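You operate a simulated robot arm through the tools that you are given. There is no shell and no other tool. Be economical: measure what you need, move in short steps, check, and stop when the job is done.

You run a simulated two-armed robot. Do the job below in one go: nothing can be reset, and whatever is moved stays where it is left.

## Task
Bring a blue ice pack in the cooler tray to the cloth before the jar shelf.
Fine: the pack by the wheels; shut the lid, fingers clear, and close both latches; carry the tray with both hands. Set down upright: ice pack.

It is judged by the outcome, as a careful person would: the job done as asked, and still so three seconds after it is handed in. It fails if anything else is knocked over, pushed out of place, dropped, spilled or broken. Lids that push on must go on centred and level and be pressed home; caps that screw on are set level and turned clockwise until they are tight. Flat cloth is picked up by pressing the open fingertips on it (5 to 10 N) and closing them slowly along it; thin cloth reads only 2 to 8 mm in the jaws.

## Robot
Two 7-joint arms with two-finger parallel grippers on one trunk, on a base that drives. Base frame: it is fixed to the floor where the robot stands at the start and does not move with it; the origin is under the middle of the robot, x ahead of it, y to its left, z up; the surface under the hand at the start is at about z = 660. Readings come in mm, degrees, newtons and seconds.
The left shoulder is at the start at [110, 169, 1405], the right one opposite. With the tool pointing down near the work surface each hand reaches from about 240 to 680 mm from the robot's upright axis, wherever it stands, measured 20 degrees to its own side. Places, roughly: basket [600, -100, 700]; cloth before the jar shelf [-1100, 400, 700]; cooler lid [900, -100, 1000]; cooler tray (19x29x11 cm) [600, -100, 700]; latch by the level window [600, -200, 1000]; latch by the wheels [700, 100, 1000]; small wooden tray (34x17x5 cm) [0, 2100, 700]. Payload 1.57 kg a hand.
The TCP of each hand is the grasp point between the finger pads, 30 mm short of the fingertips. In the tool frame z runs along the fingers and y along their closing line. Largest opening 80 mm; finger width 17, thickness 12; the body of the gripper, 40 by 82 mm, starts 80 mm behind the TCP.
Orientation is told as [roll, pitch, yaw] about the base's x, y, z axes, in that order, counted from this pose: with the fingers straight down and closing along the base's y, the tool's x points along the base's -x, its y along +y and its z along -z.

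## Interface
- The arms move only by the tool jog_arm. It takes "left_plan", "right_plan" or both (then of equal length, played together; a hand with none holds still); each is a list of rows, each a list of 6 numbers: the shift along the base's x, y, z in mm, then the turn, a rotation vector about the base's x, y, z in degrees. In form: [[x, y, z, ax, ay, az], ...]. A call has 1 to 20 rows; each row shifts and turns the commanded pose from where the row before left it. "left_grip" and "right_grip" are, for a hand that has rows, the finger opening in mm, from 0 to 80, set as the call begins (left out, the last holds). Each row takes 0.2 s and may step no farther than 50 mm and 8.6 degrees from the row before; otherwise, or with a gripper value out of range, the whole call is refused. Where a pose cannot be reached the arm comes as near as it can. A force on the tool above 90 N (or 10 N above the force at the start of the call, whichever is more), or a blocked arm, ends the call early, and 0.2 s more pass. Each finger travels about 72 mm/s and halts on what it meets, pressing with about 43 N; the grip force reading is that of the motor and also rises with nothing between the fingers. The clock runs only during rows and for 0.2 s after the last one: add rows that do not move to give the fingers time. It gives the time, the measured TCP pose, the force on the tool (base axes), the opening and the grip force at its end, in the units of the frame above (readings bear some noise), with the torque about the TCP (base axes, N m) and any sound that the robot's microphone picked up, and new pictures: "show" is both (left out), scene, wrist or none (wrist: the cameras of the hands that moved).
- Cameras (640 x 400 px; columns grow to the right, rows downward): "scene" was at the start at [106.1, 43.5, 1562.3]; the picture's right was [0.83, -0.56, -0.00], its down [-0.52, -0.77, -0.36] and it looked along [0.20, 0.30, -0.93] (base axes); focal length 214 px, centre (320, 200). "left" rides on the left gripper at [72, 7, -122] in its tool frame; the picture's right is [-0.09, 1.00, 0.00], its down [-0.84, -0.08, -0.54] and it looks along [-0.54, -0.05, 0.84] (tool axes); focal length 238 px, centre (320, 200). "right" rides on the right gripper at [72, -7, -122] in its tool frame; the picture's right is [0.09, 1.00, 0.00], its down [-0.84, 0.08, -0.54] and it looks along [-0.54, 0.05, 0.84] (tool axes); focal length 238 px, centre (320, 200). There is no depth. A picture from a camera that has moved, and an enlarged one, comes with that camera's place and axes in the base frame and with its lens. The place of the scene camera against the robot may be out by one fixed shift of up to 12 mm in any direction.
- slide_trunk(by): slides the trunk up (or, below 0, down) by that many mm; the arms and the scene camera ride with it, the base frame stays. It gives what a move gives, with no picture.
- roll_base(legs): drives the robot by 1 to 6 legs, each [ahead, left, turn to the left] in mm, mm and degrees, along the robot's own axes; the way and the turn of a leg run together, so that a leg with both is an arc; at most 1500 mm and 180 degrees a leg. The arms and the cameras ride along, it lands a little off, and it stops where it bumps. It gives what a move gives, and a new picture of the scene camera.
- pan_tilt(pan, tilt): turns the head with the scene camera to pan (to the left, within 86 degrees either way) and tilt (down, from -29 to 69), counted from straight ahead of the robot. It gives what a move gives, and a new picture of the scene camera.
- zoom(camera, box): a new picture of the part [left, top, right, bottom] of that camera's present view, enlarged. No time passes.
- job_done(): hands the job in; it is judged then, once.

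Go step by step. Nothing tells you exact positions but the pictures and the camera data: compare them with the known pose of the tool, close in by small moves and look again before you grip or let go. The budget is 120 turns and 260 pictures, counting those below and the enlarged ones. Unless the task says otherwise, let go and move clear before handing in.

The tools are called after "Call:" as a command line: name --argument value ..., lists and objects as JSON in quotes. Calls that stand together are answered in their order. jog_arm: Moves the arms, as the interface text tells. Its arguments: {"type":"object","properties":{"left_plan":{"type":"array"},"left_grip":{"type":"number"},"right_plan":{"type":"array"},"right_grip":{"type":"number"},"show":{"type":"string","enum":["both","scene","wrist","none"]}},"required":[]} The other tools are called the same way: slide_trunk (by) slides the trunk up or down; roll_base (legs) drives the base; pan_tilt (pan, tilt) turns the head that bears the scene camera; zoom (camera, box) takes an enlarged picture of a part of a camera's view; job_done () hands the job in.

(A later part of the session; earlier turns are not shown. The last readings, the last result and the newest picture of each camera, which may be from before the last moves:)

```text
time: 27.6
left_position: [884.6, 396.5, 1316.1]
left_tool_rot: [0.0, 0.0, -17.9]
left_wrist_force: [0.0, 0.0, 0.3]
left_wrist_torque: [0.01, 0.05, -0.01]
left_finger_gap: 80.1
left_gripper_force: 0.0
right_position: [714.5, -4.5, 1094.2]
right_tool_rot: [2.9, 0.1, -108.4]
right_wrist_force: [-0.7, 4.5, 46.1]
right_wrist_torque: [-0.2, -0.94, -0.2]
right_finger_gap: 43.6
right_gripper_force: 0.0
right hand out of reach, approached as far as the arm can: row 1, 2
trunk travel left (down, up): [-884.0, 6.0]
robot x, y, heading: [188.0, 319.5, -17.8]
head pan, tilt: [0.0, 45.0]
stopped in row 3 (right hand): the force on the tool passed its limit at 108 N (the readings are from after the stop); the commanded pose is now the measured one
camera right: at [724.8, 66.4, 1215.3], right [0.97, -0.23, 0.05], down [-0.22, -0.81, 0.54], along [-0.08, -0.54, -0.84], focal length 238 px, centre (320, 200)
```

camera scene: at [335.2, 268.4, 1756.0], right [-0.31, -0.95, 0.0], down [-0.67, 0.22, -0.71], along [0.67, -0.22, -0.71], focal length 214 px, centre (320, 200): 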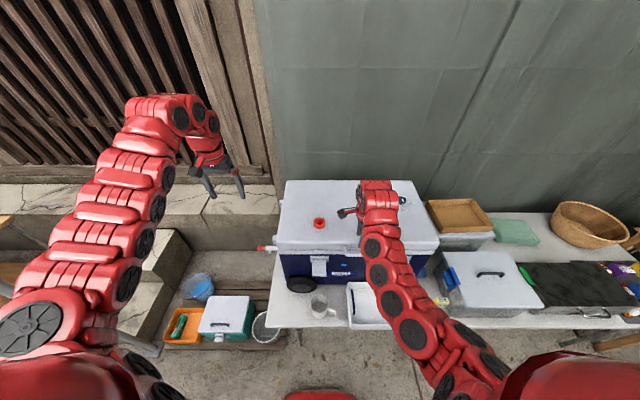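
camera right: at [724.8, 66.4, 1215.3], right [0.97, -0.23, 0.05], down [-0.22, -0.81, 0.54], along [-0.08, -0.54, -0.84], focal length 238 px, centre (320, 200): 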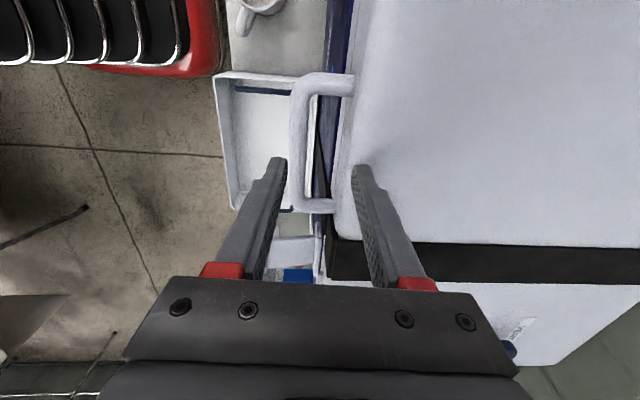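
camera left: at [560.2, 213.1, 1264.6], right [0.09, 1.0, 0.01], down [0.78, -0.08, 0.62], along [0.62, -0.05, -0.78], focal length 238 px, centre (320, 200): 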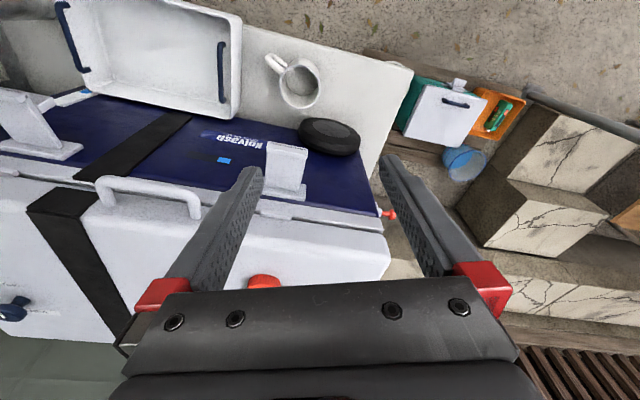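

The inner finger touched the lid top (z about 1063). I'll lift and roll the base back so the arm can reach the bar comfortably.

Call:
jog_arm --right_plan '[[0, 0, 25, 0, 0, 0], [0, 0, 0, 0, 0, 0]]' --show "none"

Call:
roll_base --legs '[[-80, 0, 0]]'

```text
time: 28.2
left_position: [885.6, 395.7, 1315.3]
left_tool_rot: [-0.1, 0.1, -17.9]
left_wrist_force: [-0.2, 1.0, -0.3]
left_wrist_torque: [-0.03, 0.01, -0.02]
left_finger_gap: 80.0
left_gripper_force: 0.0
right_position: [720.2, -8.7, 1099.1]
right_tool_rot: [2.3, 0.0, -108.6]
right_wrist_force: [0.1, 0.3, -0.2]
right_wrist_torque: [0.0, 0.01, 0.04]
right_finger_gap: 44.0
right_gripper_force: 0.1
right hand out of reach, approached as far as the arm can: row 1
trunk travel left (down, up): [-884.0, 6.0]
robot x, y, heading: [185.4, 323.7, -18.0]
head pan, tilt: [0.0, 45.0]
```

```text
time: 29.2
left_position: [815.8, 417.0, 1313.1]
left_tool_rot: [0.0, 0.3, -18.0]
left_wrist_force: [-0.3, 0.1, -0.1]
left_wrist_torque: [0.0, 0.05, 0.02]
left_finger_gap: 80.3
left_gripper_force: 0.1
right_position: [647.9, 14.0, 1097.1]
right_tool_rot: [2.1, 0.0, -108.6]
right_wrist_force: [0.8, 0.5, 0.5]
right_wrist_torque: [0.01, 0.04, 0.01]
right_finger_gap: 43.7
right_gripper_force: 0.1
trunk travel left (down, up): [-884.0, 6.0]
robot x, y, heading: [108.8, 347.4, -17.8]
head pan, tilt: [0.0, 45.0]
camera scene: at [264.5, 291.2, 1755.4], right [-0.31, -0.95, 0.0], down [-0.68, 0.22, -0.7], along [0.67, -0.22, -0.71], focal length 214 px, centre (320, 200)
```

scene: 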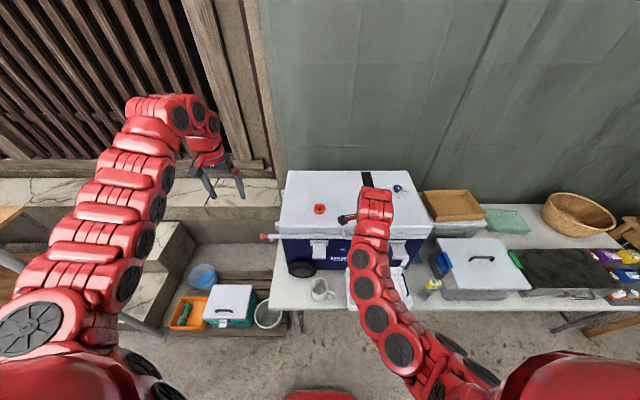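

Call:
jog_arm --right_plan '[[25, -9, 0, 0.65, 2.0, 0], [25, -9, 0, 0, 0, 0], [0, 0, 0, 0, 0, 0]]' --show "wrist"

```text
time: 30.0
left_position: [808.8, 420.4, 1317.1]
left_tool_rot: [0.0, 0.0, -17.9]
left_wrist_force: [0.3, 0.2, -0.1]
left_wrist_torque: [-0.02, 0.03, 0.0]
left_finger_gap: 80.0
left_gripper_force: 0.0
right_position: [692.0, -1.2, 1102.3]
right_tool_rot: [0.3, 0.0, -108.6]
right_wrist_force: [0.6, 0.1, 0.0]
right_wrist_torque: [-0.03, -0.04, 0.01]
right_finger_gap: 44.1
right_gripper_force: 0.0
trunk travel left (down, up): [-884.0, 6.0]
robot x, y, heading: [112.3, 347.2, -18.0]
head pan, tilt: [0.0, 45.0]
camera right: at [707.9, 68.0, 1223.8], right [0.97, -0.23, 0.01], down [-0.2, -0.82, 0.54], along [-0.12, -0.53, -0.84], focal length 238 px, centre (320, 200)
```

right: 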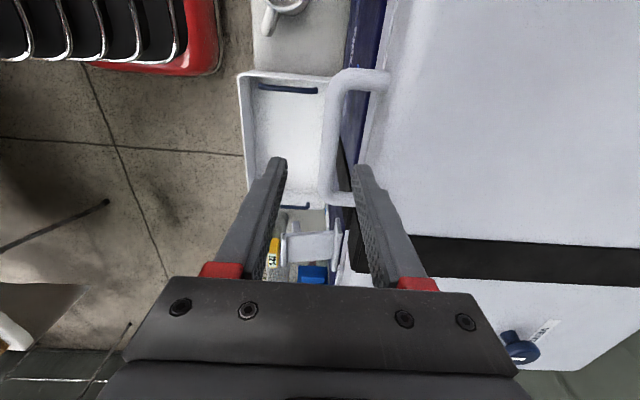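

The bar stands only about 28 mm off the lid, so I'll narrow the fingers to 26 mm, centre, and descend partway.

Call:
jog_arm --right_plan '[[7.6, -2.5, 0, 0, 0, 0], [0, 0, 0, 0, 0, 0], [0, 0, -22, 0, 0, 0], [0, 0, 0, 0, 0, 0]]' --right_grip 26 --show "wrist"

Call:
zoom --camera "right" --box '[240, 60, 432, 180]'

Call:
zoom --camera "scene" --box '[330, 180, 410, 230]'

```text
time: 31.0
left_position: [810.2, 418.5, 1314.2]
left_tool_rot: [0.0, 0.2, -17.9]
left_wrist_force: [0.1, -0.1, 0.1]
left_wrist_torque: [-0.01, -0.03, 0.0]
left_finger_gap: 79.8
left_gripper_force: 0.1
right_position: [700.8, -7.4, 1078.6]
right_tool_rot: [0.2, -0.1, -108.5]
right_wrist_force: [-0.1, 0.2, -0.5]
right_wrist_torque: [0.03, 0.0, 0.03]
right_finger_gap: 26.1
right_gripper_force: 0.1
trunk travel left (down, up): [-884.0, 6.0]
robot x, y, heading: [108.9, 343.2, -18.0]
head pan, tilt: [0.0, 45.0]
camera right: at [716.9, 62.9, 1200.1], right [0.97, -0.23, 0.0], down [-0.19, -0.82, 0.54], along [-0.12, -0.53, -0.84], focal length 238 px, centre (320, 200)
```

right: 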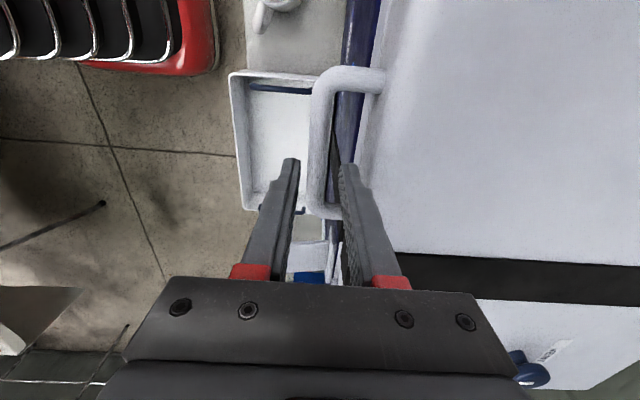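

```text
3.33 times, centred on (336, 120) of right
camera zoom: at [716.9, 62.9, 1200.1], right [0.97, -0.23, 0.0], down [-0.19, -0.82, 0.54], along [-0.12, -0.53, -0.84], focal length 794 px, centre (267, 467)
```

zoom: 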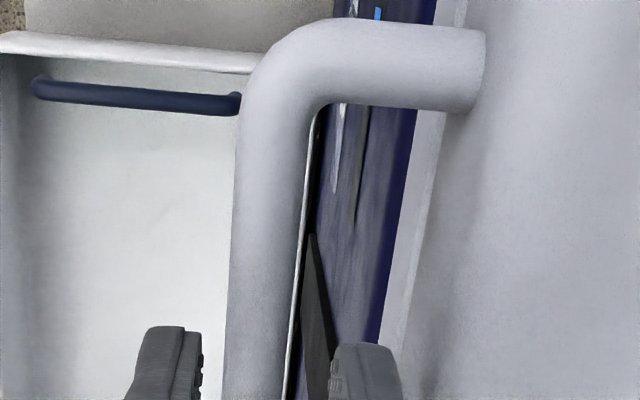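

```text
8.00 times, centred on (370, 205) of scene
camera zoom: at [260.3, 292.3, 1755.9], right [-0.31, -0.95, 0.0], down [-0.67, 0.22, -0.71], along [0.67, -0.22, -0.71], focal length 1716 px, centre (-80, 160)
```

zoom: 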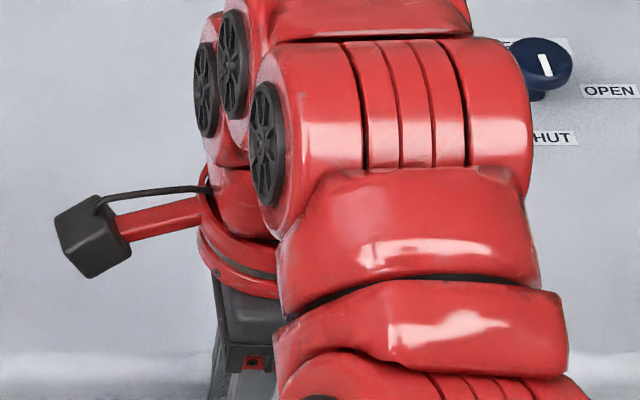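

The fingers straddle the bar cleanly. I'll go down the rest of the way to the bar.

Call:
jog_arm --right_plan '[[0, 0, -16, 0, 0, 0], [0, 0, -16, 0, 0, 0], [0, 0, -16, 0, 0, 0], [0, 0, 0, 0, 0, 0]]' --show "wrist"

```text
time: 32.0
left_position: [812.2, 418.2, 1315.8]
left_tool_rot: [0.1, 0.1, -17.8]
left_wrist_force: [-1.0, -0.3, 0.1]
left_wrist_torque: [0.01, 0.05, 0.04]
left_finger_gap: 80.3
left_gripper_force: 0.0
right_position: [704.9, -5.8, 1030.0]
right_tool_rot: [0.2, 0.0, -108.5]
right_wrist_force: [0.8, -0.2, -0.2]
right_wrist_torque: [-0.01, 0.0, 0.01]
right_finger_gap: 25.8
right_gripper_force: 0.0
trunk travel left (down, up): [-884.0, 6.0]
robot x, y, heading: [110.9, 342.6, -17.9]
head pan, tilt: [0.0, 45.0]
camera right: at [719.3, 63.2, 1152.2], right [0.97, -0.23, 0.0], down [-0.19, -0.82, 0.54], along [-0.12, -0.53, -0.84], focal length 238 px, centre (320, 200)
```

right: 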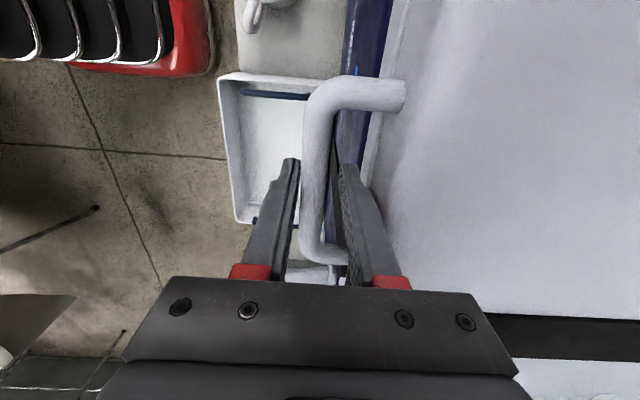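

Bar is between the fingers; I'll close on it, then try a small lift to feel the lid.

Call:
jog_arm --right_plan '[[0, 0, 0, 0, 0, 0], [0, 0, 0, 0, 0, 0], [0, 0, 0, 0, 0, 0]]' --right_grip 2 --show "none"

Call:
jog_arm --right_plan '[[0, 0, 3, 0, 0, 0], [0, 0, 3, 0, 0, 0], [0, 0, 0, 0, 0, 0]]' --show "wrist"

```text
time: 32.8
left_position: [809.1, 419.2, 1317.1]
left_tool_rot: [0.0, 0.0, -17.9]
left_wrist_force: [0.0, 0.7, 0.7]
left_wrist_torque: [-0.03, 0.04, 0.01]
left_finger_gap: 80.0
left_gripper_force: 0.0
right_position: [701.5, -4.3, 1031.1]
right_tool_rot: [0.1, 0.1, -108.5]
right_wrist_force: [-17.3, 5.9, -6.5]
right_wrist_torque: [-0.02, -0.04, 0.53]
right_finger_gap: 14.0
right_gripper_force: 29.7
trunk travel left (down, up): [-884.0, 6.0]
robot x, y, heading: [113.2, 343.2, -17.4]
head pan, tilt: [0.0, 45.0]
```

```text
time: 33.6
left_position: [809.7, 419.2, 1316.6]
left_tool_rot: [-0.1, 0.0, -18.0]
left_wrist_force: [0.1, 0.0, -0.3]
left_wrist_torque: [0.0, 0.0, -0.04]
left_finger_gap: 79.8
left_gripper_force: 0.2
right_position: [700.6, -5.5, 1036.2]
right_tool_rot: [0.2, 0.0, -108.5]
right_wrist_force: [-18.0, 5.4, -4.8]
right_wrist_torque: [0.3, -0.15, 0.5]
right_finger_gap: 14.2
right_gripper_force: 29.9
trunk travel left (down, up): [-884.0, 6.0]
robot x, y, heading: [113.0, 343.4, -17.9]
head pan, tilt: [0.0, 45.0]
camera right: at [716.6, 64.0, 1158.7], right [0.97, -0.23, 0.0], down [-0.19, -0.82, 0.54], along [-0.12, -0.53, -0.84], focal length 238 px, centre (320, 200)
```

right: 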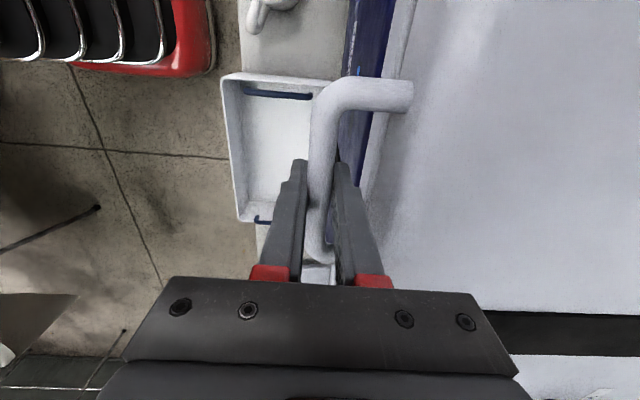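

The lid seems to follow with little force. I'll ease the side load and lift a further 25 mm along the arc.

Call:
jog_arm --right_plan '[[-2, 0.6, 5, 0, 0, 0], [0.5, -0.2, 10, 0, 0, 0], [1, -0.3, 10, 0, 0, 0], [0, 0, 0, 0, 0, 0]]' --show "both"

Call:
zoom --camera "scene" --box '[270, 160, 462, 280]'

```text
time: 34.6
left_position: [812.4, 417.6, 1313.9]
left_tool_rot: [0.1, 0.1, -17.9]
left_wrist_force: [0.6, -0.3, -0.1]
left_wrist_torque: [0.0, -0.01, 0.01]
left_finger_gap: 79.7
left_gripper_force: 0.1
right_position: [704.1, -6.8, 1058.9]
right_tool_rot: [0.2, -0.1, -108.7]
right_wrist_force: [5.9, -2.4, -4.8]
right_wrist_torque: [-0.05, 0.12, 0.55]
right_finger_gap: 13.8
right_gripper_force: 30.2
trunk travel left (down, up): [-884.0, 6.0]
robot x, y, heading: [111.7, 344.7, -17.8]
head pan, tilt: [0.0, 45.0]
camera scene: at [262.2, 291.5, 1755.8], right [-0.31, -0.95, 0.0], down [-0.67, 0.22, -0.71], along [0.67, -0.22, -0.71], focal length 214 px, centre (320, 200)
camera right: at [718.8, 63.5, 1181.5], right [0.97, -0.23, 0.0], down [-0.2, -0.82, 0.54], along [-0.12, -0.53, -0.84], focal length 238 px, centre (320, 200)
```

scene: 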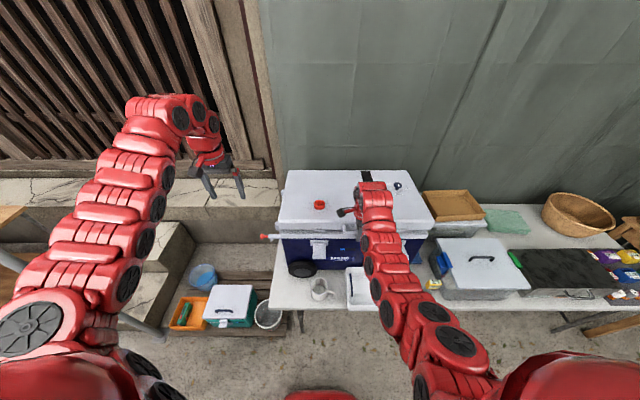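
right: 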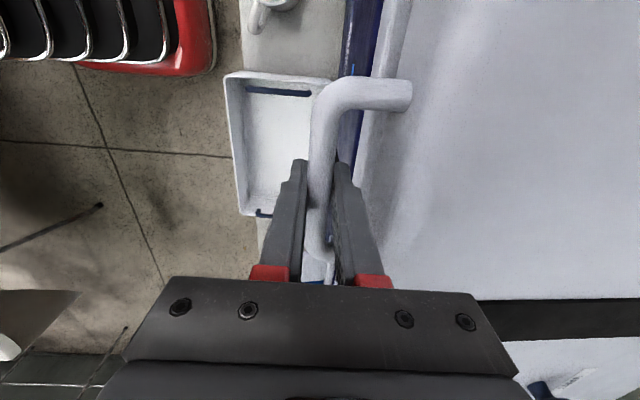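

```text
3.33 times, centred on (366, 220) of scene
camera zoom: at [262.2, 291.5, 1755.8], right [-0.31, -0.95, 0.0], down [-0.67, 0.22, -0.71], along [0.67, -0.22, -0.71], focal length 715 px, centre (167, 133)
```

zoom: 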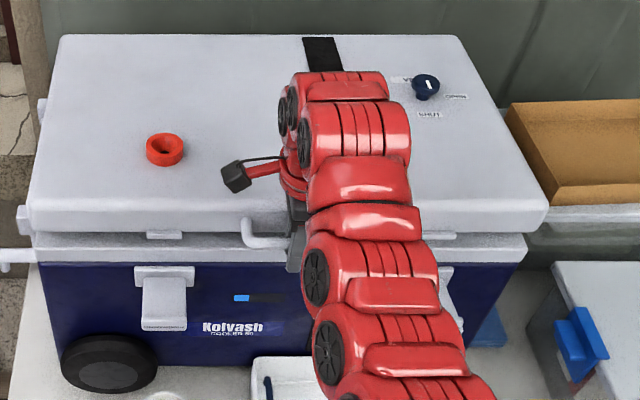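

The lid lifts freely. To leave room for the fingertips as the lid swings, I'll lower it and regrip the bar nearer to the tips.

Call:
jog_arm --right_plan '[[-1, 0.3, -10, 0, 0, 0], [-1, 0.3, -10, 0, 0, 0], [0, 0, -9, 0, 0, 0], [0, 0, 0, 0, 0, 0]]' --show "none"

Call:
jog_arm --right_plan '[[0, 0, 0, 0, 0, 0], [0, 0, 8, 0, 0, 0], [0, 0, 6, 0, 0, 0], [0, 0, 0, 0, 0, 0]]' --right_grip 24 --show "wrist"

Call:
jog_arm --right_plan '[[0, 0, 0, 0, 0, 0], [0, 0, 0, 0, 0, 0], [0, 0, 0, 0, 0, 0]]' --right_grip 2 --show "none"

```text
time: 35.6
left_position: [812.1, 418.4, 1314.5]
left_tool_rot: [0.1, 0.1, -18.0]
left_wrist_force: [-0.2, 0.7, 0.6]
left_wrist_torque: [0.01, -0.01, 0.02]
left_finger_gap: 80.1
left_gripper_force: 0.0
right_position: [700.3, -4.5, 1030.5]
right_tool_rot: [0.1, 0.1, -108.6]
right_wrist_force: [9.0, -3.7, 4.3]
right_wrist_torque: [0.1, 0.03, 0.51]
right_finger_gap: 13.7
right_gripper_force: 30.5
trunk travel left (down, up): [-884.0, 6.0]
robot x, y, heading: [110.5, 344.1, -18.0]
head pan, tilt: [0.0, 45.0]
```

```text
time: 36.6
left_position: [811.9, 418.6, 1314.0]
left_tool_rot: [0.0, 0.1, -17.9]
left_wrist_force: [-0.2, 0.7, -0.6]
left_wrist_torque: [0.01, -0.01, -0.03]
left_finger_gap: 80.0
left_gripper_force: 0.1
right_position: [699.8, -5.5, 1046.8]
right_tool_rot: [0.2, 0.0, -108.5]
right_wrist_force: [-0.2, 0.2, 0.1]
right_wrist_torque: [0.04, 0.01, 0.04]
right_finger_gap: 24.2
right_gripper_force: 0.1
trunk travel left (down, up): [-884.0, 6.0]
robot x, y, heading: [109.8, 345.8, -17.8]
head pan, tilt: [0.0, 45.0]
camera right: at [714.7, 64.3, 1167.7], right [0.97, -0.23, 0.0], down [-0.19, -0.82, 0.54], along [-0.12, -0.53, -0.84], focal length 238 px, centre (320, 200)
```

right: 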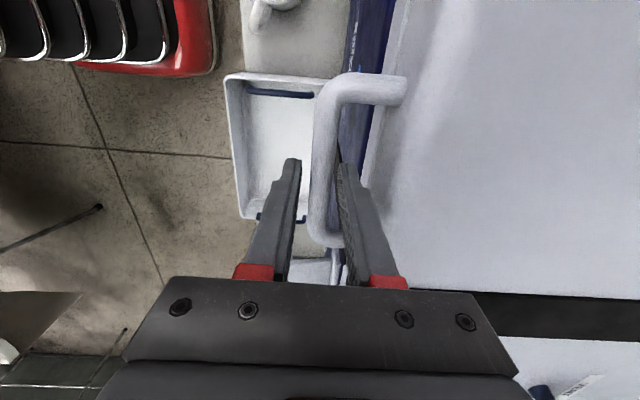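

```text
time: 37.4
left_position: [813.0, 418.8, 1314.7]
left_tool_rot: [0.0, 0.2, -17.9]
left_wrist_force: [-0.7, -0.3, 0.3]
left_wrist_torque: [0.02, -0.01, 0.0]
left_finger_gap: 80.0
left_gripper_force: 0.0
right_position: [700.9, -5.6, 1044.0]
right_tool_rot: [0.3, 0.0, -108.6]
right_wrist_force: [5.7, -2.9, 1.8]
right_wrist_torque: [-0.06, -0.02, 0.59]
right_finger_gap: 13.7
right_gripper_force: 30.6
trunk travel left (down, up): [-884.0, 6.0]
robot x, y, heading: [114.0, 343.3, -17.8]
head pan, tilt: [0.0, 45.0]
```

Regripped. Now I'll swing the lid up along its arc to about 20°.

Call:
jog_arm --right_plan '[[2, -0.6, 17, 0, 0, 0], [2, -0.6, 17, 0, 0, 0], [3.3, -1.1, 16.6, 0, 0, 0], [3.3, -1.1, 16.6, 0, 0, 0], [4.8, -1.5, 16.3, 0, 0, 0], [4.8, -1.5, 16.3, 0, 0, 0], [6, -2, 15.8, 0, 0, 0], [6, -2, 15.8, 0, 0, 0], [0, 0, 0, 0, 0, 0]]'

```text
time: 39.4
left_position: [808.9, 419.3, 1316.8]
left_tool_rot: [0.0, -0.1, -17.9]
left_wrist_force: [-0.6, -1.3, -0.6]
left_wrist_torque: [0.02, 0.01, -0.01]
left_finger_gap: 80.1
left_gripper_force: 0.2
right_position: [728.8, -14.5, 1179.0]
right_tool_rot: [0.3, 0.0, -108.6]
right_wrist_force: [-17.0, 2.0, 0.1]
right_wrist_torque: [0.18, 0.27, 0.49]
right_finger_gap: 13.9
right_gripper_force: 29.9
trunk travel left (down, up): [-884.0, 6.0]
robot x, y, heading: [113.5, 347.1, -17.9]
head pan, tilt: [0.0, 45.0]
camera scene: at [255.4, 293.1, 1756.5], right [-0.31, -0.95, 0.0], down [-0.67, 0.22, -0.71], along [0.67, -0.22, -0.71], focal length 214 px, centre (320, 200)
camera right: at [744.7, 54.5, 1300.8], right [0.97, -0.23, 0.0], down [-0.2, -0.82, 0.54], along [-0.12, -0.53, -0.84], focal length 238 px, centre (320, 200)
```

scene: 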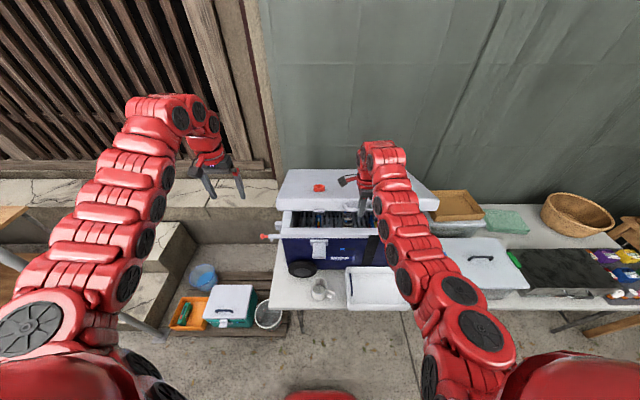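
right: 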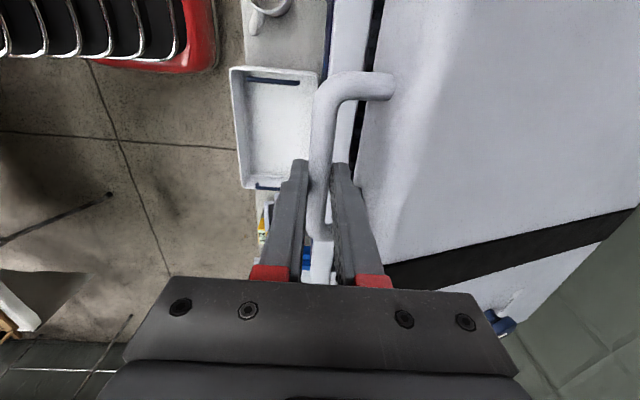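

The lid swings nicely and the inside is coming into view. I continue to about 45°.

Call:
jog_arm --right_plan '[[5, -1.6, 16.5, 0, 0, 0], [6, -2, 16.5, 0, 0, 0], [8, -2.6, 15.3, 0, 0, 0], [8, -2.6, 15.3, 0, 0, 0], [9.2, -3, 14.5, 0, 0, 0], [9.2, -3, 14.5, 0, 0, 0], [10.4, -3.4, 13.6, 0, 0, 0], [10.4, -3.4, 13.6, 0, 0, 0], [11.5, -3.7, 12.5, 0, 0, 0], [11.5, -3.7, 12.5, 0, 0, 0], [0, 0, 0, 0, 0, 0]]'

Call:
zoom --camera "scene" --box '[270, 150, 430, 250]'

```text
time: 41.8
left_position: [818.2, 416.7, 1311.1]
left_tool_rot: [0.1, 0.5, -17.9]
left_wrist_force: [-0.2, -0.2, -0.4]
left_wrist_torque: [0.0, -0.01, 0.03]
left_finger_gap: 80.2
left_gripper_force: 0.0
right_position: [762.4, -26.7, 1246.4]
right_tool_rot: [-0.2, -0.1, -108.4]
right_wrist_force: [20.0, -5.7, -19.9]
right_wrist_torque: [0.14, -0.26, 0.51]
right_finger_gap: 13.7
right_gripper_force: 30.4
right hand out of reach, approached as far as the arm can: row 5, 6, 7, 8, 9, 10
trunk travel left (down, up): [-884.0, 6.0]
robot x, y, heading: [107.5, 345.8, -17.9]
head pan, tilt: [0.0, 45.0]
camera scene: at [269.5, 289.0, 1754.7], right [-0.31, -0.95, 0.0], down [-0.68, 0.22, -0.7], along [0.67, -0.22, -0.71], focal length 214 px, centre (320, 200)
camera right: at [778.0, 44.1, 1368.3], right [0.97, -0.23, 0.0], down [-0.19, -0.82, 0.54], along [-0.13, -0.53, -0.84], focal length 238 px, centre (320, 200)
```

scene: 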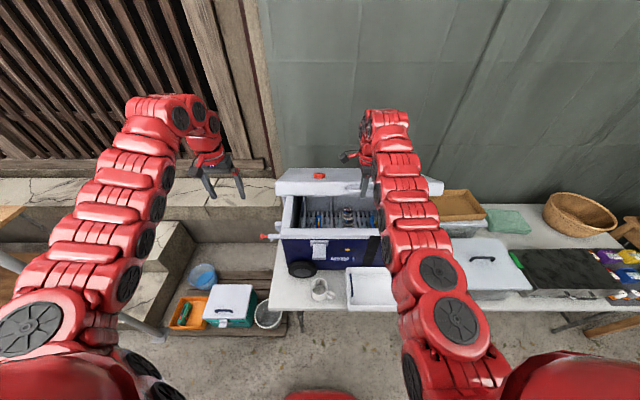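
right: 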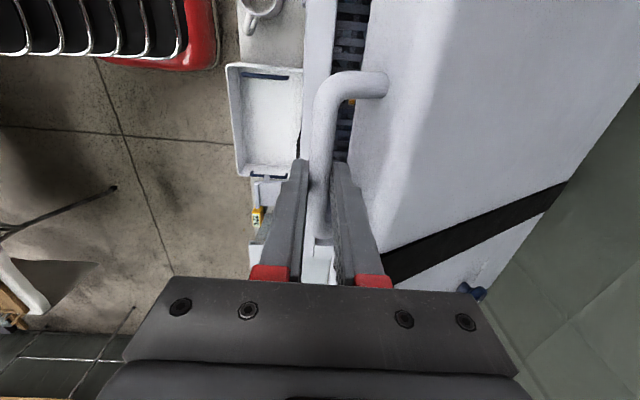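

```text
4.00 times, centred on (350, 200) of scene
camera zoom: at [269.5, 289.0, 1754.7], right [-0.31, -0.95, 0.0], down [-0.68, 0.22, -0.7], along [0.67, -0.22, -0.71], focal length 858 px, centre (200, 200)
```

zoom: 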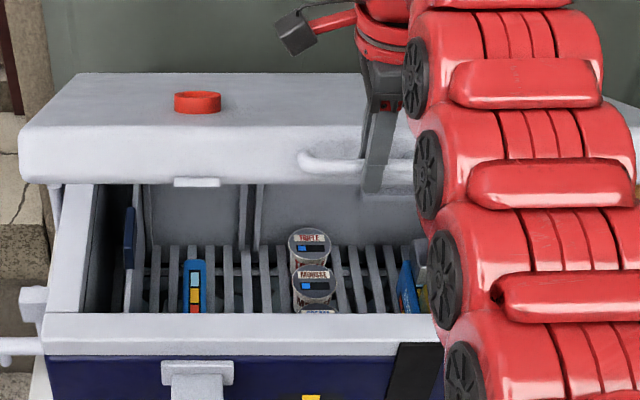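

The inside shows now: blue packs stand in a rack, one right against the wheel-side wall. The arm is at a limit with fingers straight down, so I'll try pitching the hand about the bar.

Call:
jog_arm --right_plan '[[-2, 0.7, 0, -2.5, -7.6, 0], [-2, 0.7, 0, -2.5, -7.6, 0], [8, -2.6, 13, 0, 0, 0], [0, 0, 0, 0, 0, 0]]' --show "none"

```text
time: 42.8
left_position: [813.8, 419.9, 1314.0]
left_tool_rot: [0.1, 0.2, -17.8]
left_wrist_force: [-0.2, 0.0, 0.6]
left_wrist_torque: [0.01, -0.01, 0.0]
left_finger_gap: 80.3
left_gripper_force: 0.0
right_position: [762.2, -21.0, 1263.4]
right_tool_rot: [16.2, 0.2, -108.3]
right_wrist_force: [5.7, 7.6, -4.8]
right_wrist_torque: [0.84, -0.27, 0.8]
right_finger_gap: 14.1
right_gripper_force: 30.4
trunk travel left (down, up): [-884.0, 6.0]
robot x, y, heading: [109.8, 346.3, -18.0]
head pan, tilt: [0.0, 45.0]
```

Pitching frees the arm. I'll continue the arc to about 60° with the hand pitching along.

Call:
jog_arm --right_plan '[[19.8, -6.4, 21.5, -1.24, -3.8, 0], [16.5, -5.3, 20.8, -1.24, -3.8, 0], [17.8, -5.8, 19.2, -1.24, -3.8, 0], [19.2, -6.2, 17.8, -1.24, -3.8, 0], [20.3, -6.6, 16.2, -1.24, -3.8, 0], [21.5, -7, 14.5, -1.24, -3.8, 0], [22.5, -7.3, 12.7, -1.24, -3.8, 0], [0, 0, 0, 0, 0, 0]]'

```text
time: 44.6
left_position: [810.4, 422.9, 1314.7]
left_tool_rot: [-0.2, 0.1, -17.8]
left_wrist_force: [-0.2, 0.4, 0.7]
left_wrist_torque: [0.0, 0.02, 0.01]
left_finger_gap: 80.2
left_gripper_force: 0.1
right_position: [896.5, -68.9, 1388.7]
right_tool_rot: [44.5, 0.2, -108.4]
right_wrist_force: [0.1, 11.1, 5.4]
right_wrist_torque: [0.39, -0.23, 0.64]
right_finger_gap: 13.6
right_gripper_force: 29.9
trunk travel left (down, up): [-884.0, 6.0]
robot x, y, heading: [116.0, 348.3, -17.9]
head pan, tilt: [0.0, 45.0]
camera scene: at [259.4, 296.5, 1756.2], right [-0.31, -0.95, 0.0], down [-0.67, 0.22, -0.71], along [0.67, -0.22, -0.71], focal length 214 px, centre (320, 200)
camera right: at [832.3, 27.7, 1472.3], right [0.7, -0.14, 0.7], down [-0.57, -0.69, 0.44], along [0.42, -0.71, -0.57], focal length 238 px, centre (320, 200)
```

scene: 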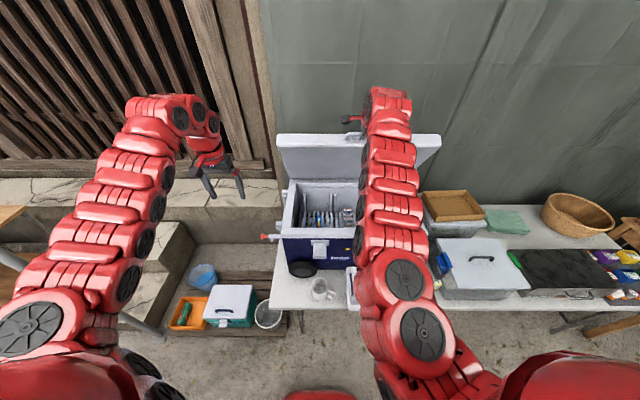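
right: 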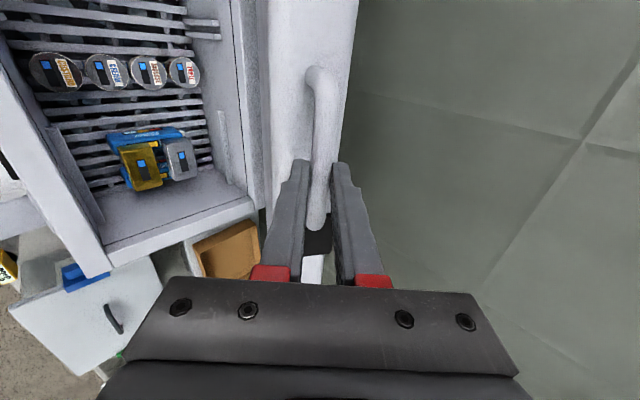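

Forces are small and the lid is at about 60°. I'll carry on to about 88°.

Call:
jog_arm --right_plan '[[27.7, -9, 9.6, -0.93, -2.85, 0], [24.4, -7.9, 9.2, -0.93, -2.85, 0], [24.9, -8.1, 7.3, -0.93, -2.85, 0], [25.5, -8.3, 5.3, -0.93, -2.85, 0], [25.8, -8.4, 3.5, -0.93, -2.85, 0], [26.2, -8.5, 1.5, -0.93, -2.85, 0], [26.2, -8.5, -0.5, -0.93, -2.85, 0], [0, 0, 0, 0, 0, 0]]'

```text
time: 46.4
left_position: [806.2, 419.2, 1317.5]
left_tool_rot: [0.1, 0.0, -18.1]
left_wrist_force: [0.3, -0.4, 0.6]
left_wrist_torque: [0.02, 0.0, 0.0]
left_finger_gap: 80.0
left_gripper_force: 0.2
right_position: [966.1, -83.4, 1406.2]
right_tool_rot: [64.7, 0.5, -108.4]
right_wrist_force: [-9.5, -10.1, 21.4]
right_wrist_torque: [-0.21, -0.23, -0.28]
right_finger_gap: 13.7
right_gripper_force: 30.0
right hand out of reach, approached as far as the arm can: row 1, 2, 4, 5, 6, 7
trunk travel left (down, up): [-884.0, 6.0]
robot x, y, heading: [116.0, 344.8, -18.1]
head pan, tilt: [0.0, 45.0]
camera scene: at [252.7, 291.9, 1756.9], right [-0.31, -0.95, 0.0], down [-0.67, 0.22, -0.71], along [0.68, -0.22, -0.7], focal length 214 px, centre (320, 200)
camera right: at [880.4, 20.5, 1453.9], right [0.43, -0.05, 0.9], down [-0.7, -0.65, 0.29], along [0.57, -0.76, -0.32], focal length 238 px, centre (320, 200)
```

scene: 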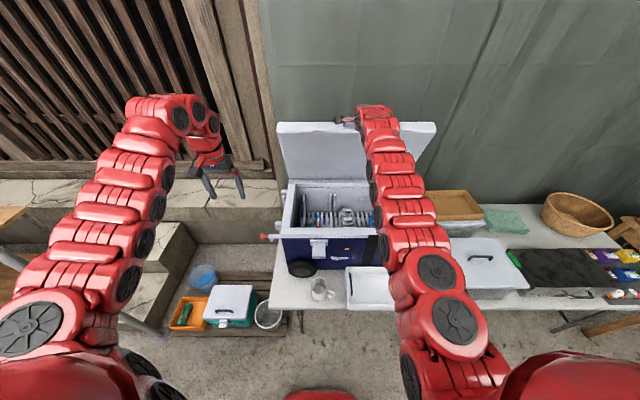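
right: 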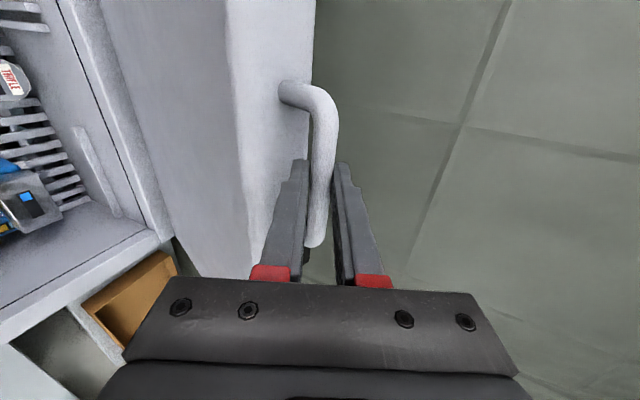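

The arm is at full reach with the lid at about 72°. I'll loosen the grip slightly, still caging the bar, to see whether the lid stays by itself.

Call:
jog_arm --right_plan '[[0, 0, 0, 0, 0, 0], [0, 0, 0, 0, 0, 0], [0, 0, 0, 0, 0, 0]]' --right_grip 24 --show "wrist"

```text
time: 47.2
left_position: [808.8, 419.4, 1315.4]
left_tool_rot: [0.0, 0.0, -17.8]
left_wrist_force: [1.0, -0.1, -0.3]
left_wrist_torque: [0.01, -0.01, 0.03]
left_finger_gap: 80.0
left_gripper_force: 0.1
right_position: [969.8, -78.9, 1401.2]
right_tool_rot: [64.2, 0.4, -108.3]
right_wrist_force: [-7.1, 0.3, 6.6]
right_wrist_torque: [-0.04, 0.16, -0.07]
right_finger_gap: 23.8
right_gripper_force: 0.0
trunk travel left (down, up): [-884.0, 6.0]
robot x, y, heading: [110.7, 344.3, -18.0]
head pan, tilt: [0.0, 45.0]
camera right: at [883.8, 23.8, 1449.7], right [0.44, -0.05, 0.9], down [-0.69, -0.65, 0.3], along [0.57, -0.75, -0.33], focal length 238 px, centre (320, 200)
```

right: 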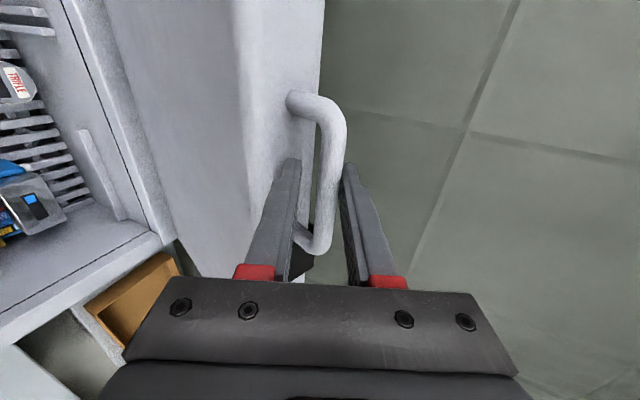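

The fingertips are touching the lid's face. I'll withdraw them a little while keeping the bar caged and see whether the lid sags onto the fingers.

Call:
jog_arm --right_plan '[[-5, 1.6, 3, 0, 0, 0], [-4, 1.3, -3, 0, 0, 0], [0, 0, 0, 0, 0, 0]]' --show "wrist"

```text
time: 48.0
left_position: [811.3, 419.0, 1314.4]
left_tool_rot: [0.0, 0.1, -18.0]
left_wrist_force: [-0.4, 0.4, 0.3]
left_wrist_torque: [-0.03, -0.02, -0.02]
left_finger_gap: 80.0
left_gripper_force: 0.1
right_position: [961.9, -75.5, 1400.7]
right_tool_rot: [65.1, 0.4, -108.2]
right_wrist_force: [-0.6, 0.7, 2.2]
right_wrist_torque: [-0.02, -0.12, 0.04]
right_finger_gap: 24.4
right_gripper_force: 0.0
trunk travel left (down, up): [-884.0, 6.0]
robot x, y, heading: [113.9, 344.4, -18.2]
head pan, tilt: [0.0, 45.0]
camera right: at [876.6, 26.9, 1446.8], right [0.43, -0.05, 0.9], down [-0.7, -0.65, 0.29], along [0.57, -0.76, -0.31], focal length 238 px, centre (320, 200)
```

right: 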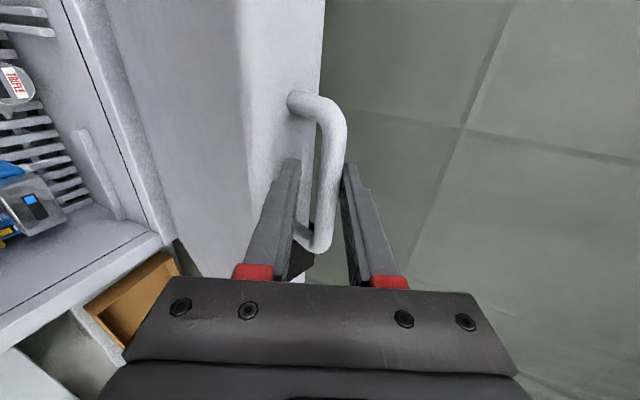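

Call:
zoom --camera "right" --box '[256, 140, 384, 220]'

Call:
jog_arm --right_plan '[[-6, 2, -2, 0, 0, 0], [0, 0, 0, 0, 0, 0]]' --right_grip 40 --show "wrist"

Call:
zoom --camera "right" --box '[256, 140, 384, 220]'

```text
5.00 times, centred on (320, 180) of right
camera zoom: at [876.6, 26.9, 1446.8], right [0.43, -0.05, 0.9], down [-0.7, -0.65, 0.29], along [0.57, -0.76, -0.31], focal length 1192 px, centre (320, 300)
```

zoom: 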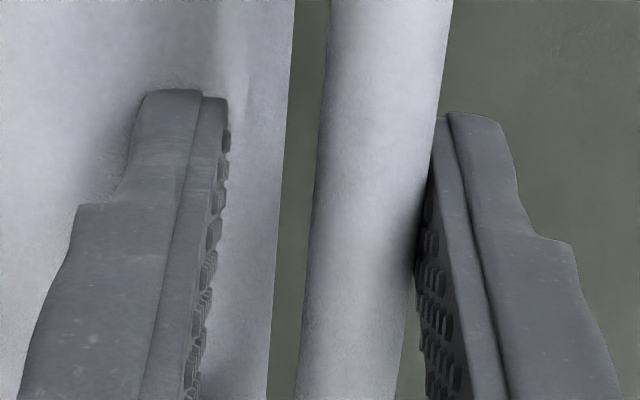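

```text
time: 48.6
left_position: [810.6, 419.5, 1315.3]
left_tool_rot: [0.1, 0.1, -17.9]
left_wrist_force: [0.1, 0.0, 1.1]
left_wrist_torque: [-0.02, 0.02, 0.05]
left_finger_gap: 80.0
left_gripper_force: 0.1
right_position: [956.2, -73.2, 1400.8]
right_tool_rot: [65.1, 0.4, -108.3]
right_wrist_force: [-0.8, -0.9, 6.3]
right_wrist_torque: [-0.06, -0.05, 0.01]
right_finger_gap: 35.6
right_gripper_force: 0.1
trunk travel left (down, up): [-884.0, 6.0]
robot x, y, heading: [116.0, 345.8, -17.7]
head pan, tilt: [0.0, 45.0]
camera right: at [869.7, 29.2, 1446.7], right [0.42, -0.05, 0.9], down [-0.7, -0.65, 0.29], along [0.58, -0.76, -0.31], focal length 238 px, centre (320, 200)
```

right: 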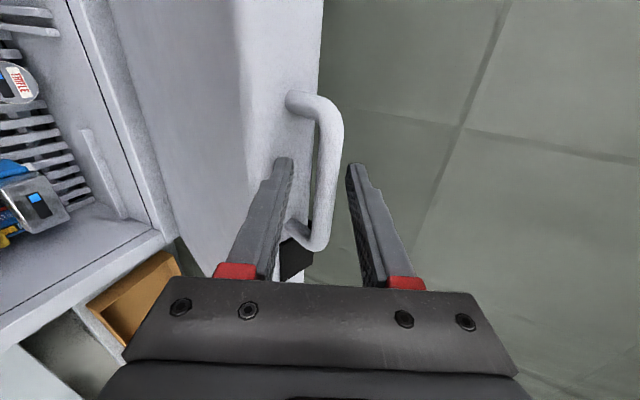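

```text
5.00 times, centred on (320, 180) of right
camera zoom: at [869.7, 29.2, 1446.7], right [0.42, -0.05, 0.9], down [-0.7, -0.65, 0.29], along [0.58, -0.76, -0.31], focal length 1192 px, centre (320, 300)
```

zoom: 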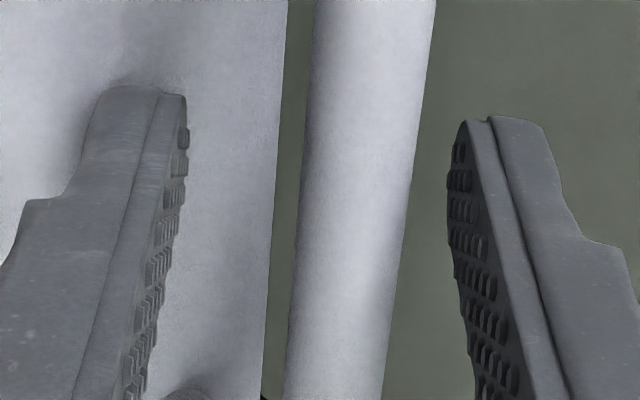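

The lid holds even though a finger is pressing it down a little, so the hinge has friction. I'll withdraw the hand gently and watch.

Call:
jog_arm --right_plan '[[-8, 2.6, 6, 0, 0, 0], [-8, 2.6, 4, 0, 0, 0], [-15, 5, 7, 0, 0, 0], [-25, 8, 10, 0, 0, 0]]' --right_grip 32

```text
time: 49.6
left_position: [811.2, 418.7, 1314.9]
left_tool_rot: [0.0, 0.1, -17.9]
left_wrist_force: [-0.2, 0.0, 0.4]
left_wrist_torque: [-0.04, 0.0, -0.01]
left_finger_gap: 79.9
left_gripper_force: 0.0
right_position: [900.4, -55.1, 1424.3]
right_tool_rot: [65.2, 0.5, -108.2]
right_wrist_force: [0.4, 0.2, 0.5]
right_wrist_torque: [-0.01, 0.05, 0.0]
right_finger_gap: 32.2
right_gripper_force: 0.0
trunk travel left (down, up): [-884.0, 6.0]
robot x, y, heading: [109.4, 345.7, -17.8]
head pan, tilt: [0.0, 45.0]
camera scene: at [258.9, 292.8, 1756.1], right [-0.31, -0.95, 0.0], down [-0.67, 0.22, -0.71], along [0.67, -0.22, -0.71], focal length 214 px, centre (320, 200)
camera right: at [814.1, 48.6, 1471.7], right [0.42, -0.05, 0.9], down [-0.7, -0.65, 0.29], along [0.57, -0.76, -0.31], focal length 238 px, centre (320, 200)
```

scene: 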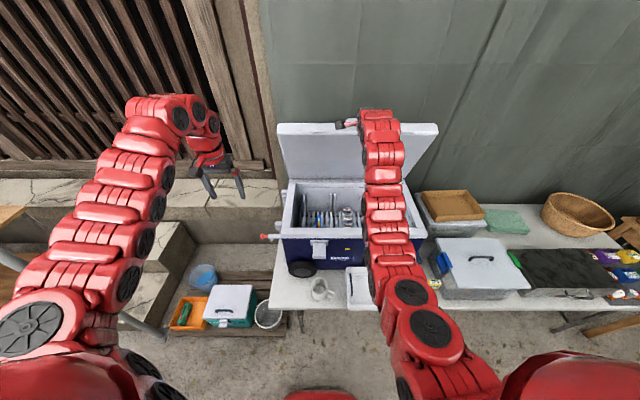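
right: 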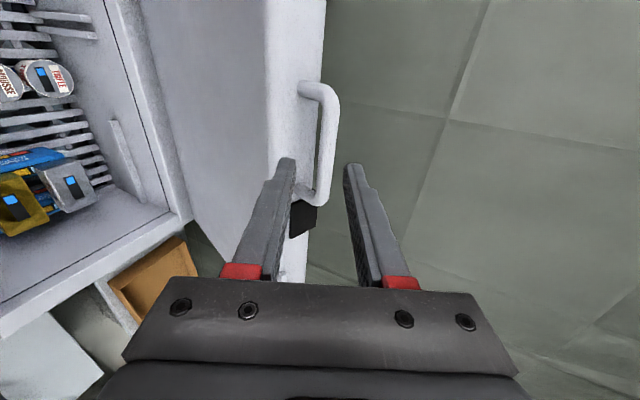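

The lid stays open on its own at about 72°. Now a close look inside at the wheel-side pack.

Call:
zoom --camera "scene" --box '[270, 170, 398, 250]'

Call:
zoom --camera "scene" --box '[285, 190, 333, 220]'

Call:
zoom --camera "left" --box '[0, 0, 640, 400]'

```text
5.00 times, centred on (334, 210) of scene
camera zoom: at [258.9, 292.8, 1756.1], right [-0.31, -0.95, 0.0], down [-0.67, 0.22, -0.71], along [0.67, -0.22, -0.71], focal length 1072 px, centre (250, 150)
```

zoom: 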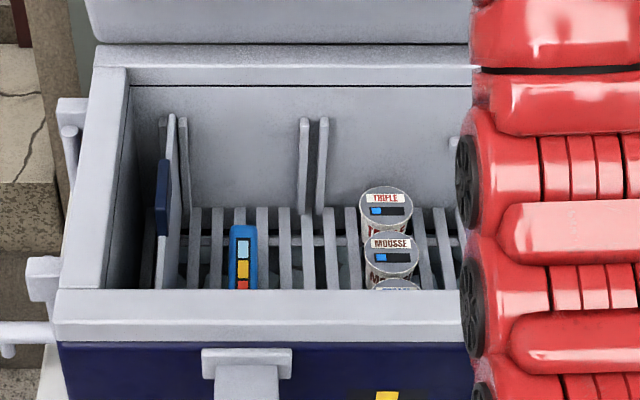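

```text
13.33 times, centred on (309, 205) of scene
camera zoom: at [258.9, 292.8, 1756.1], right [-0.31, -0.95, 0.0], down [-0.67, 0.22, -0.71], along [0.67, -0.22, -0.71], focal length 2860 px, centre (467, 133)
```

zoom: 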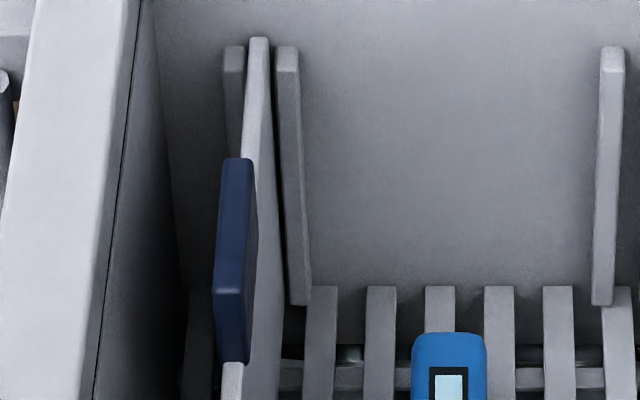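

```text
1.00 times, centred on (320, 200) of left (not enlarged: the box is as wide or as high as the picture)
camera zoom: at [744.9, 448.4, 1436.9], right [0.39, 0.92, 0.0], down [0.77, -0.33, 0.54], along [0.5, -0.21, -0.84], focal length 238 px, centre (320, 200)
```

zoom: 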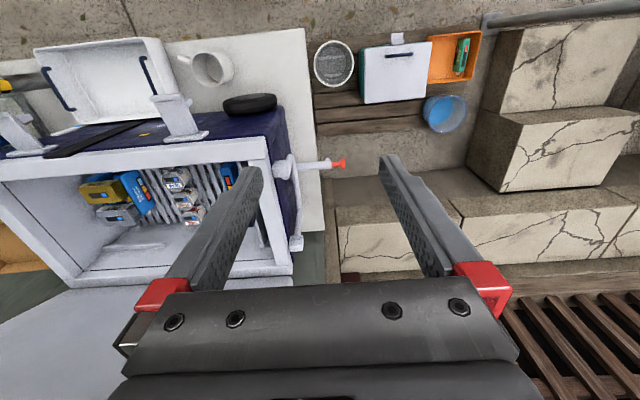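

Call:
zoom --camera "left" --box '[70, 130, 290, 268]'

Call:
jog_arm --left_plan '[[-5, -38, 0, 0, 0, 0], [-5, -40, 0, 0, 0, 0], [-5, -40, 0, 0, 0, 0], [0, -40, 0, 0, 0, 0], [0, -40, 0, 0, 0, 0]]' --right_plan '[[-25, -10, 15, 1.5, 4.5, 0], [-25, -30, 15, 1.5, 4.5, 0], [-25, -40, 10, 1.5, 4.5, 0], [-20, -40, 0, 1.5, 4.5, 0], [-20, -40, 0, 1.5, 4.5, 0]]'

Call:
zoom --camera "left" --box '[150, 60, 470, 260]'

```text
2.90 times, centred on (180, 199) of left
camera zoom: at [744.9, 448.4, 1436.9], right [0.39, 0.92, 0.0], down [0.77, -0.33, 0.54], along [0.5, -0.21, -0.84], focal length 691 px, centre (726, 203)
```

zoom: 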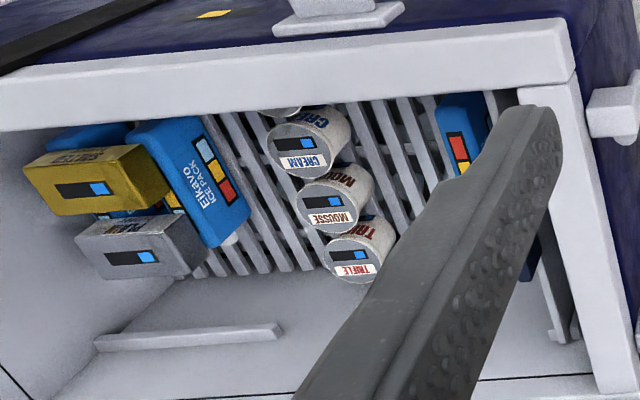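

```text
time: 50.8
left_position: [794.9, 217.7, 1315.2]
left_tool_rot: [0.2, 0.1, -17.9]
left_wrist_force: [0.4, -1.2, -0.3]
left_wrist_torque: [0.03, -0.03, -0.02]
left_finger_gap: 79.8
left_gripper_force: 0.1
right_position: [786.2, -218.1, 1463.5]
right_tool_rot: [41.4, 0.6, -108.3]
right_wrist_force: [0.0, -1.2, 0.3]
right_wrist_torque: [0.02, -0.03, 0.0]
right_finger_gap: 32.0
right_gripper_force: 0.1
trunk travel left (down, up): [-884.0, 6.0]
robot x, y, heading: [109.1, 343.4, -17.7]
head pan, tilt: [0.0, 45.0]
camera scene: at [258.7, 288.2, 1755.9], right [-0.31, -0.95, 0.0], down [-0.67, 0.22, -0.71], along [0.67, -0.21, -0.71], focal length 214 px, centre (320, 200)
camera right: at [726.7, -124.2, 1551.8], right [0.74, -0.15, 0.66], down [-0.55, -0.7, 0.45], along [0.39, -0.69, -0.6], focal length 238 px, centre (320, 200)
camera left: at [728.1, 247.2, 1436.6], right [0.39, 0.92, 0.0], down [0.77, -0.33, 0.54], along [0.5, -0.21, -0.84], focal length 238 px, centre (320, 200)
```

scene: 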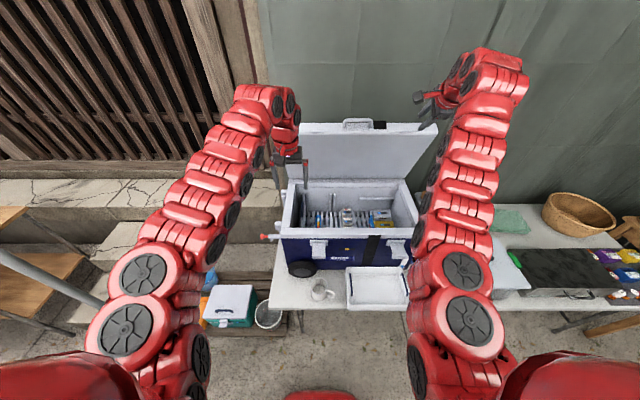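
right: 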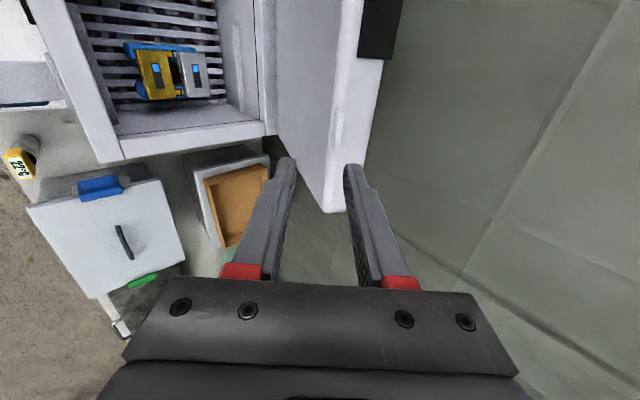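
left: 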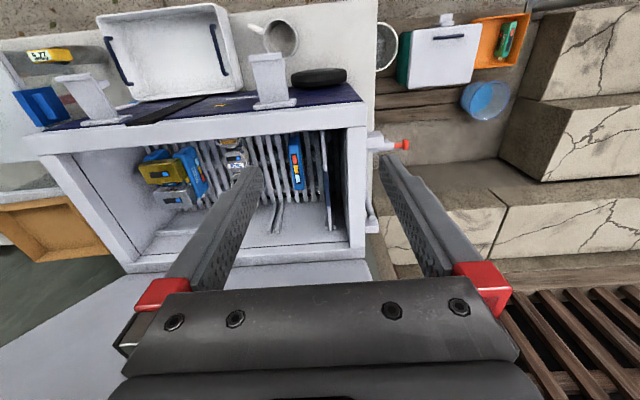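

```text
2.00 times, centred on (310, 160) of left
camera zoom: at [728.1, 247.2, 1436.6], right [0.39, 0.92, 0.0], down [0.77, -0.33, 0.54], along [0.5, -0.21, -0.84], focal length 477 px, centre (340, 280)
```

zoom: 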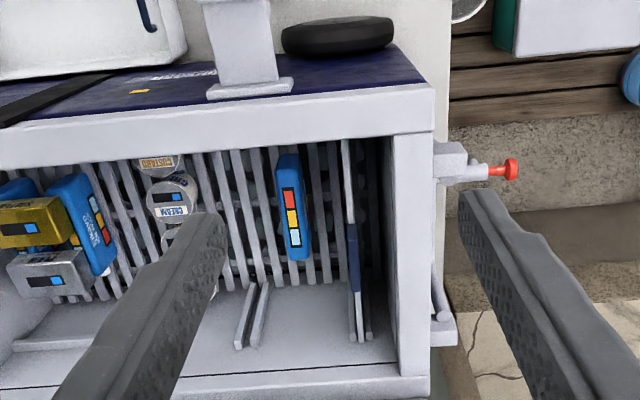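

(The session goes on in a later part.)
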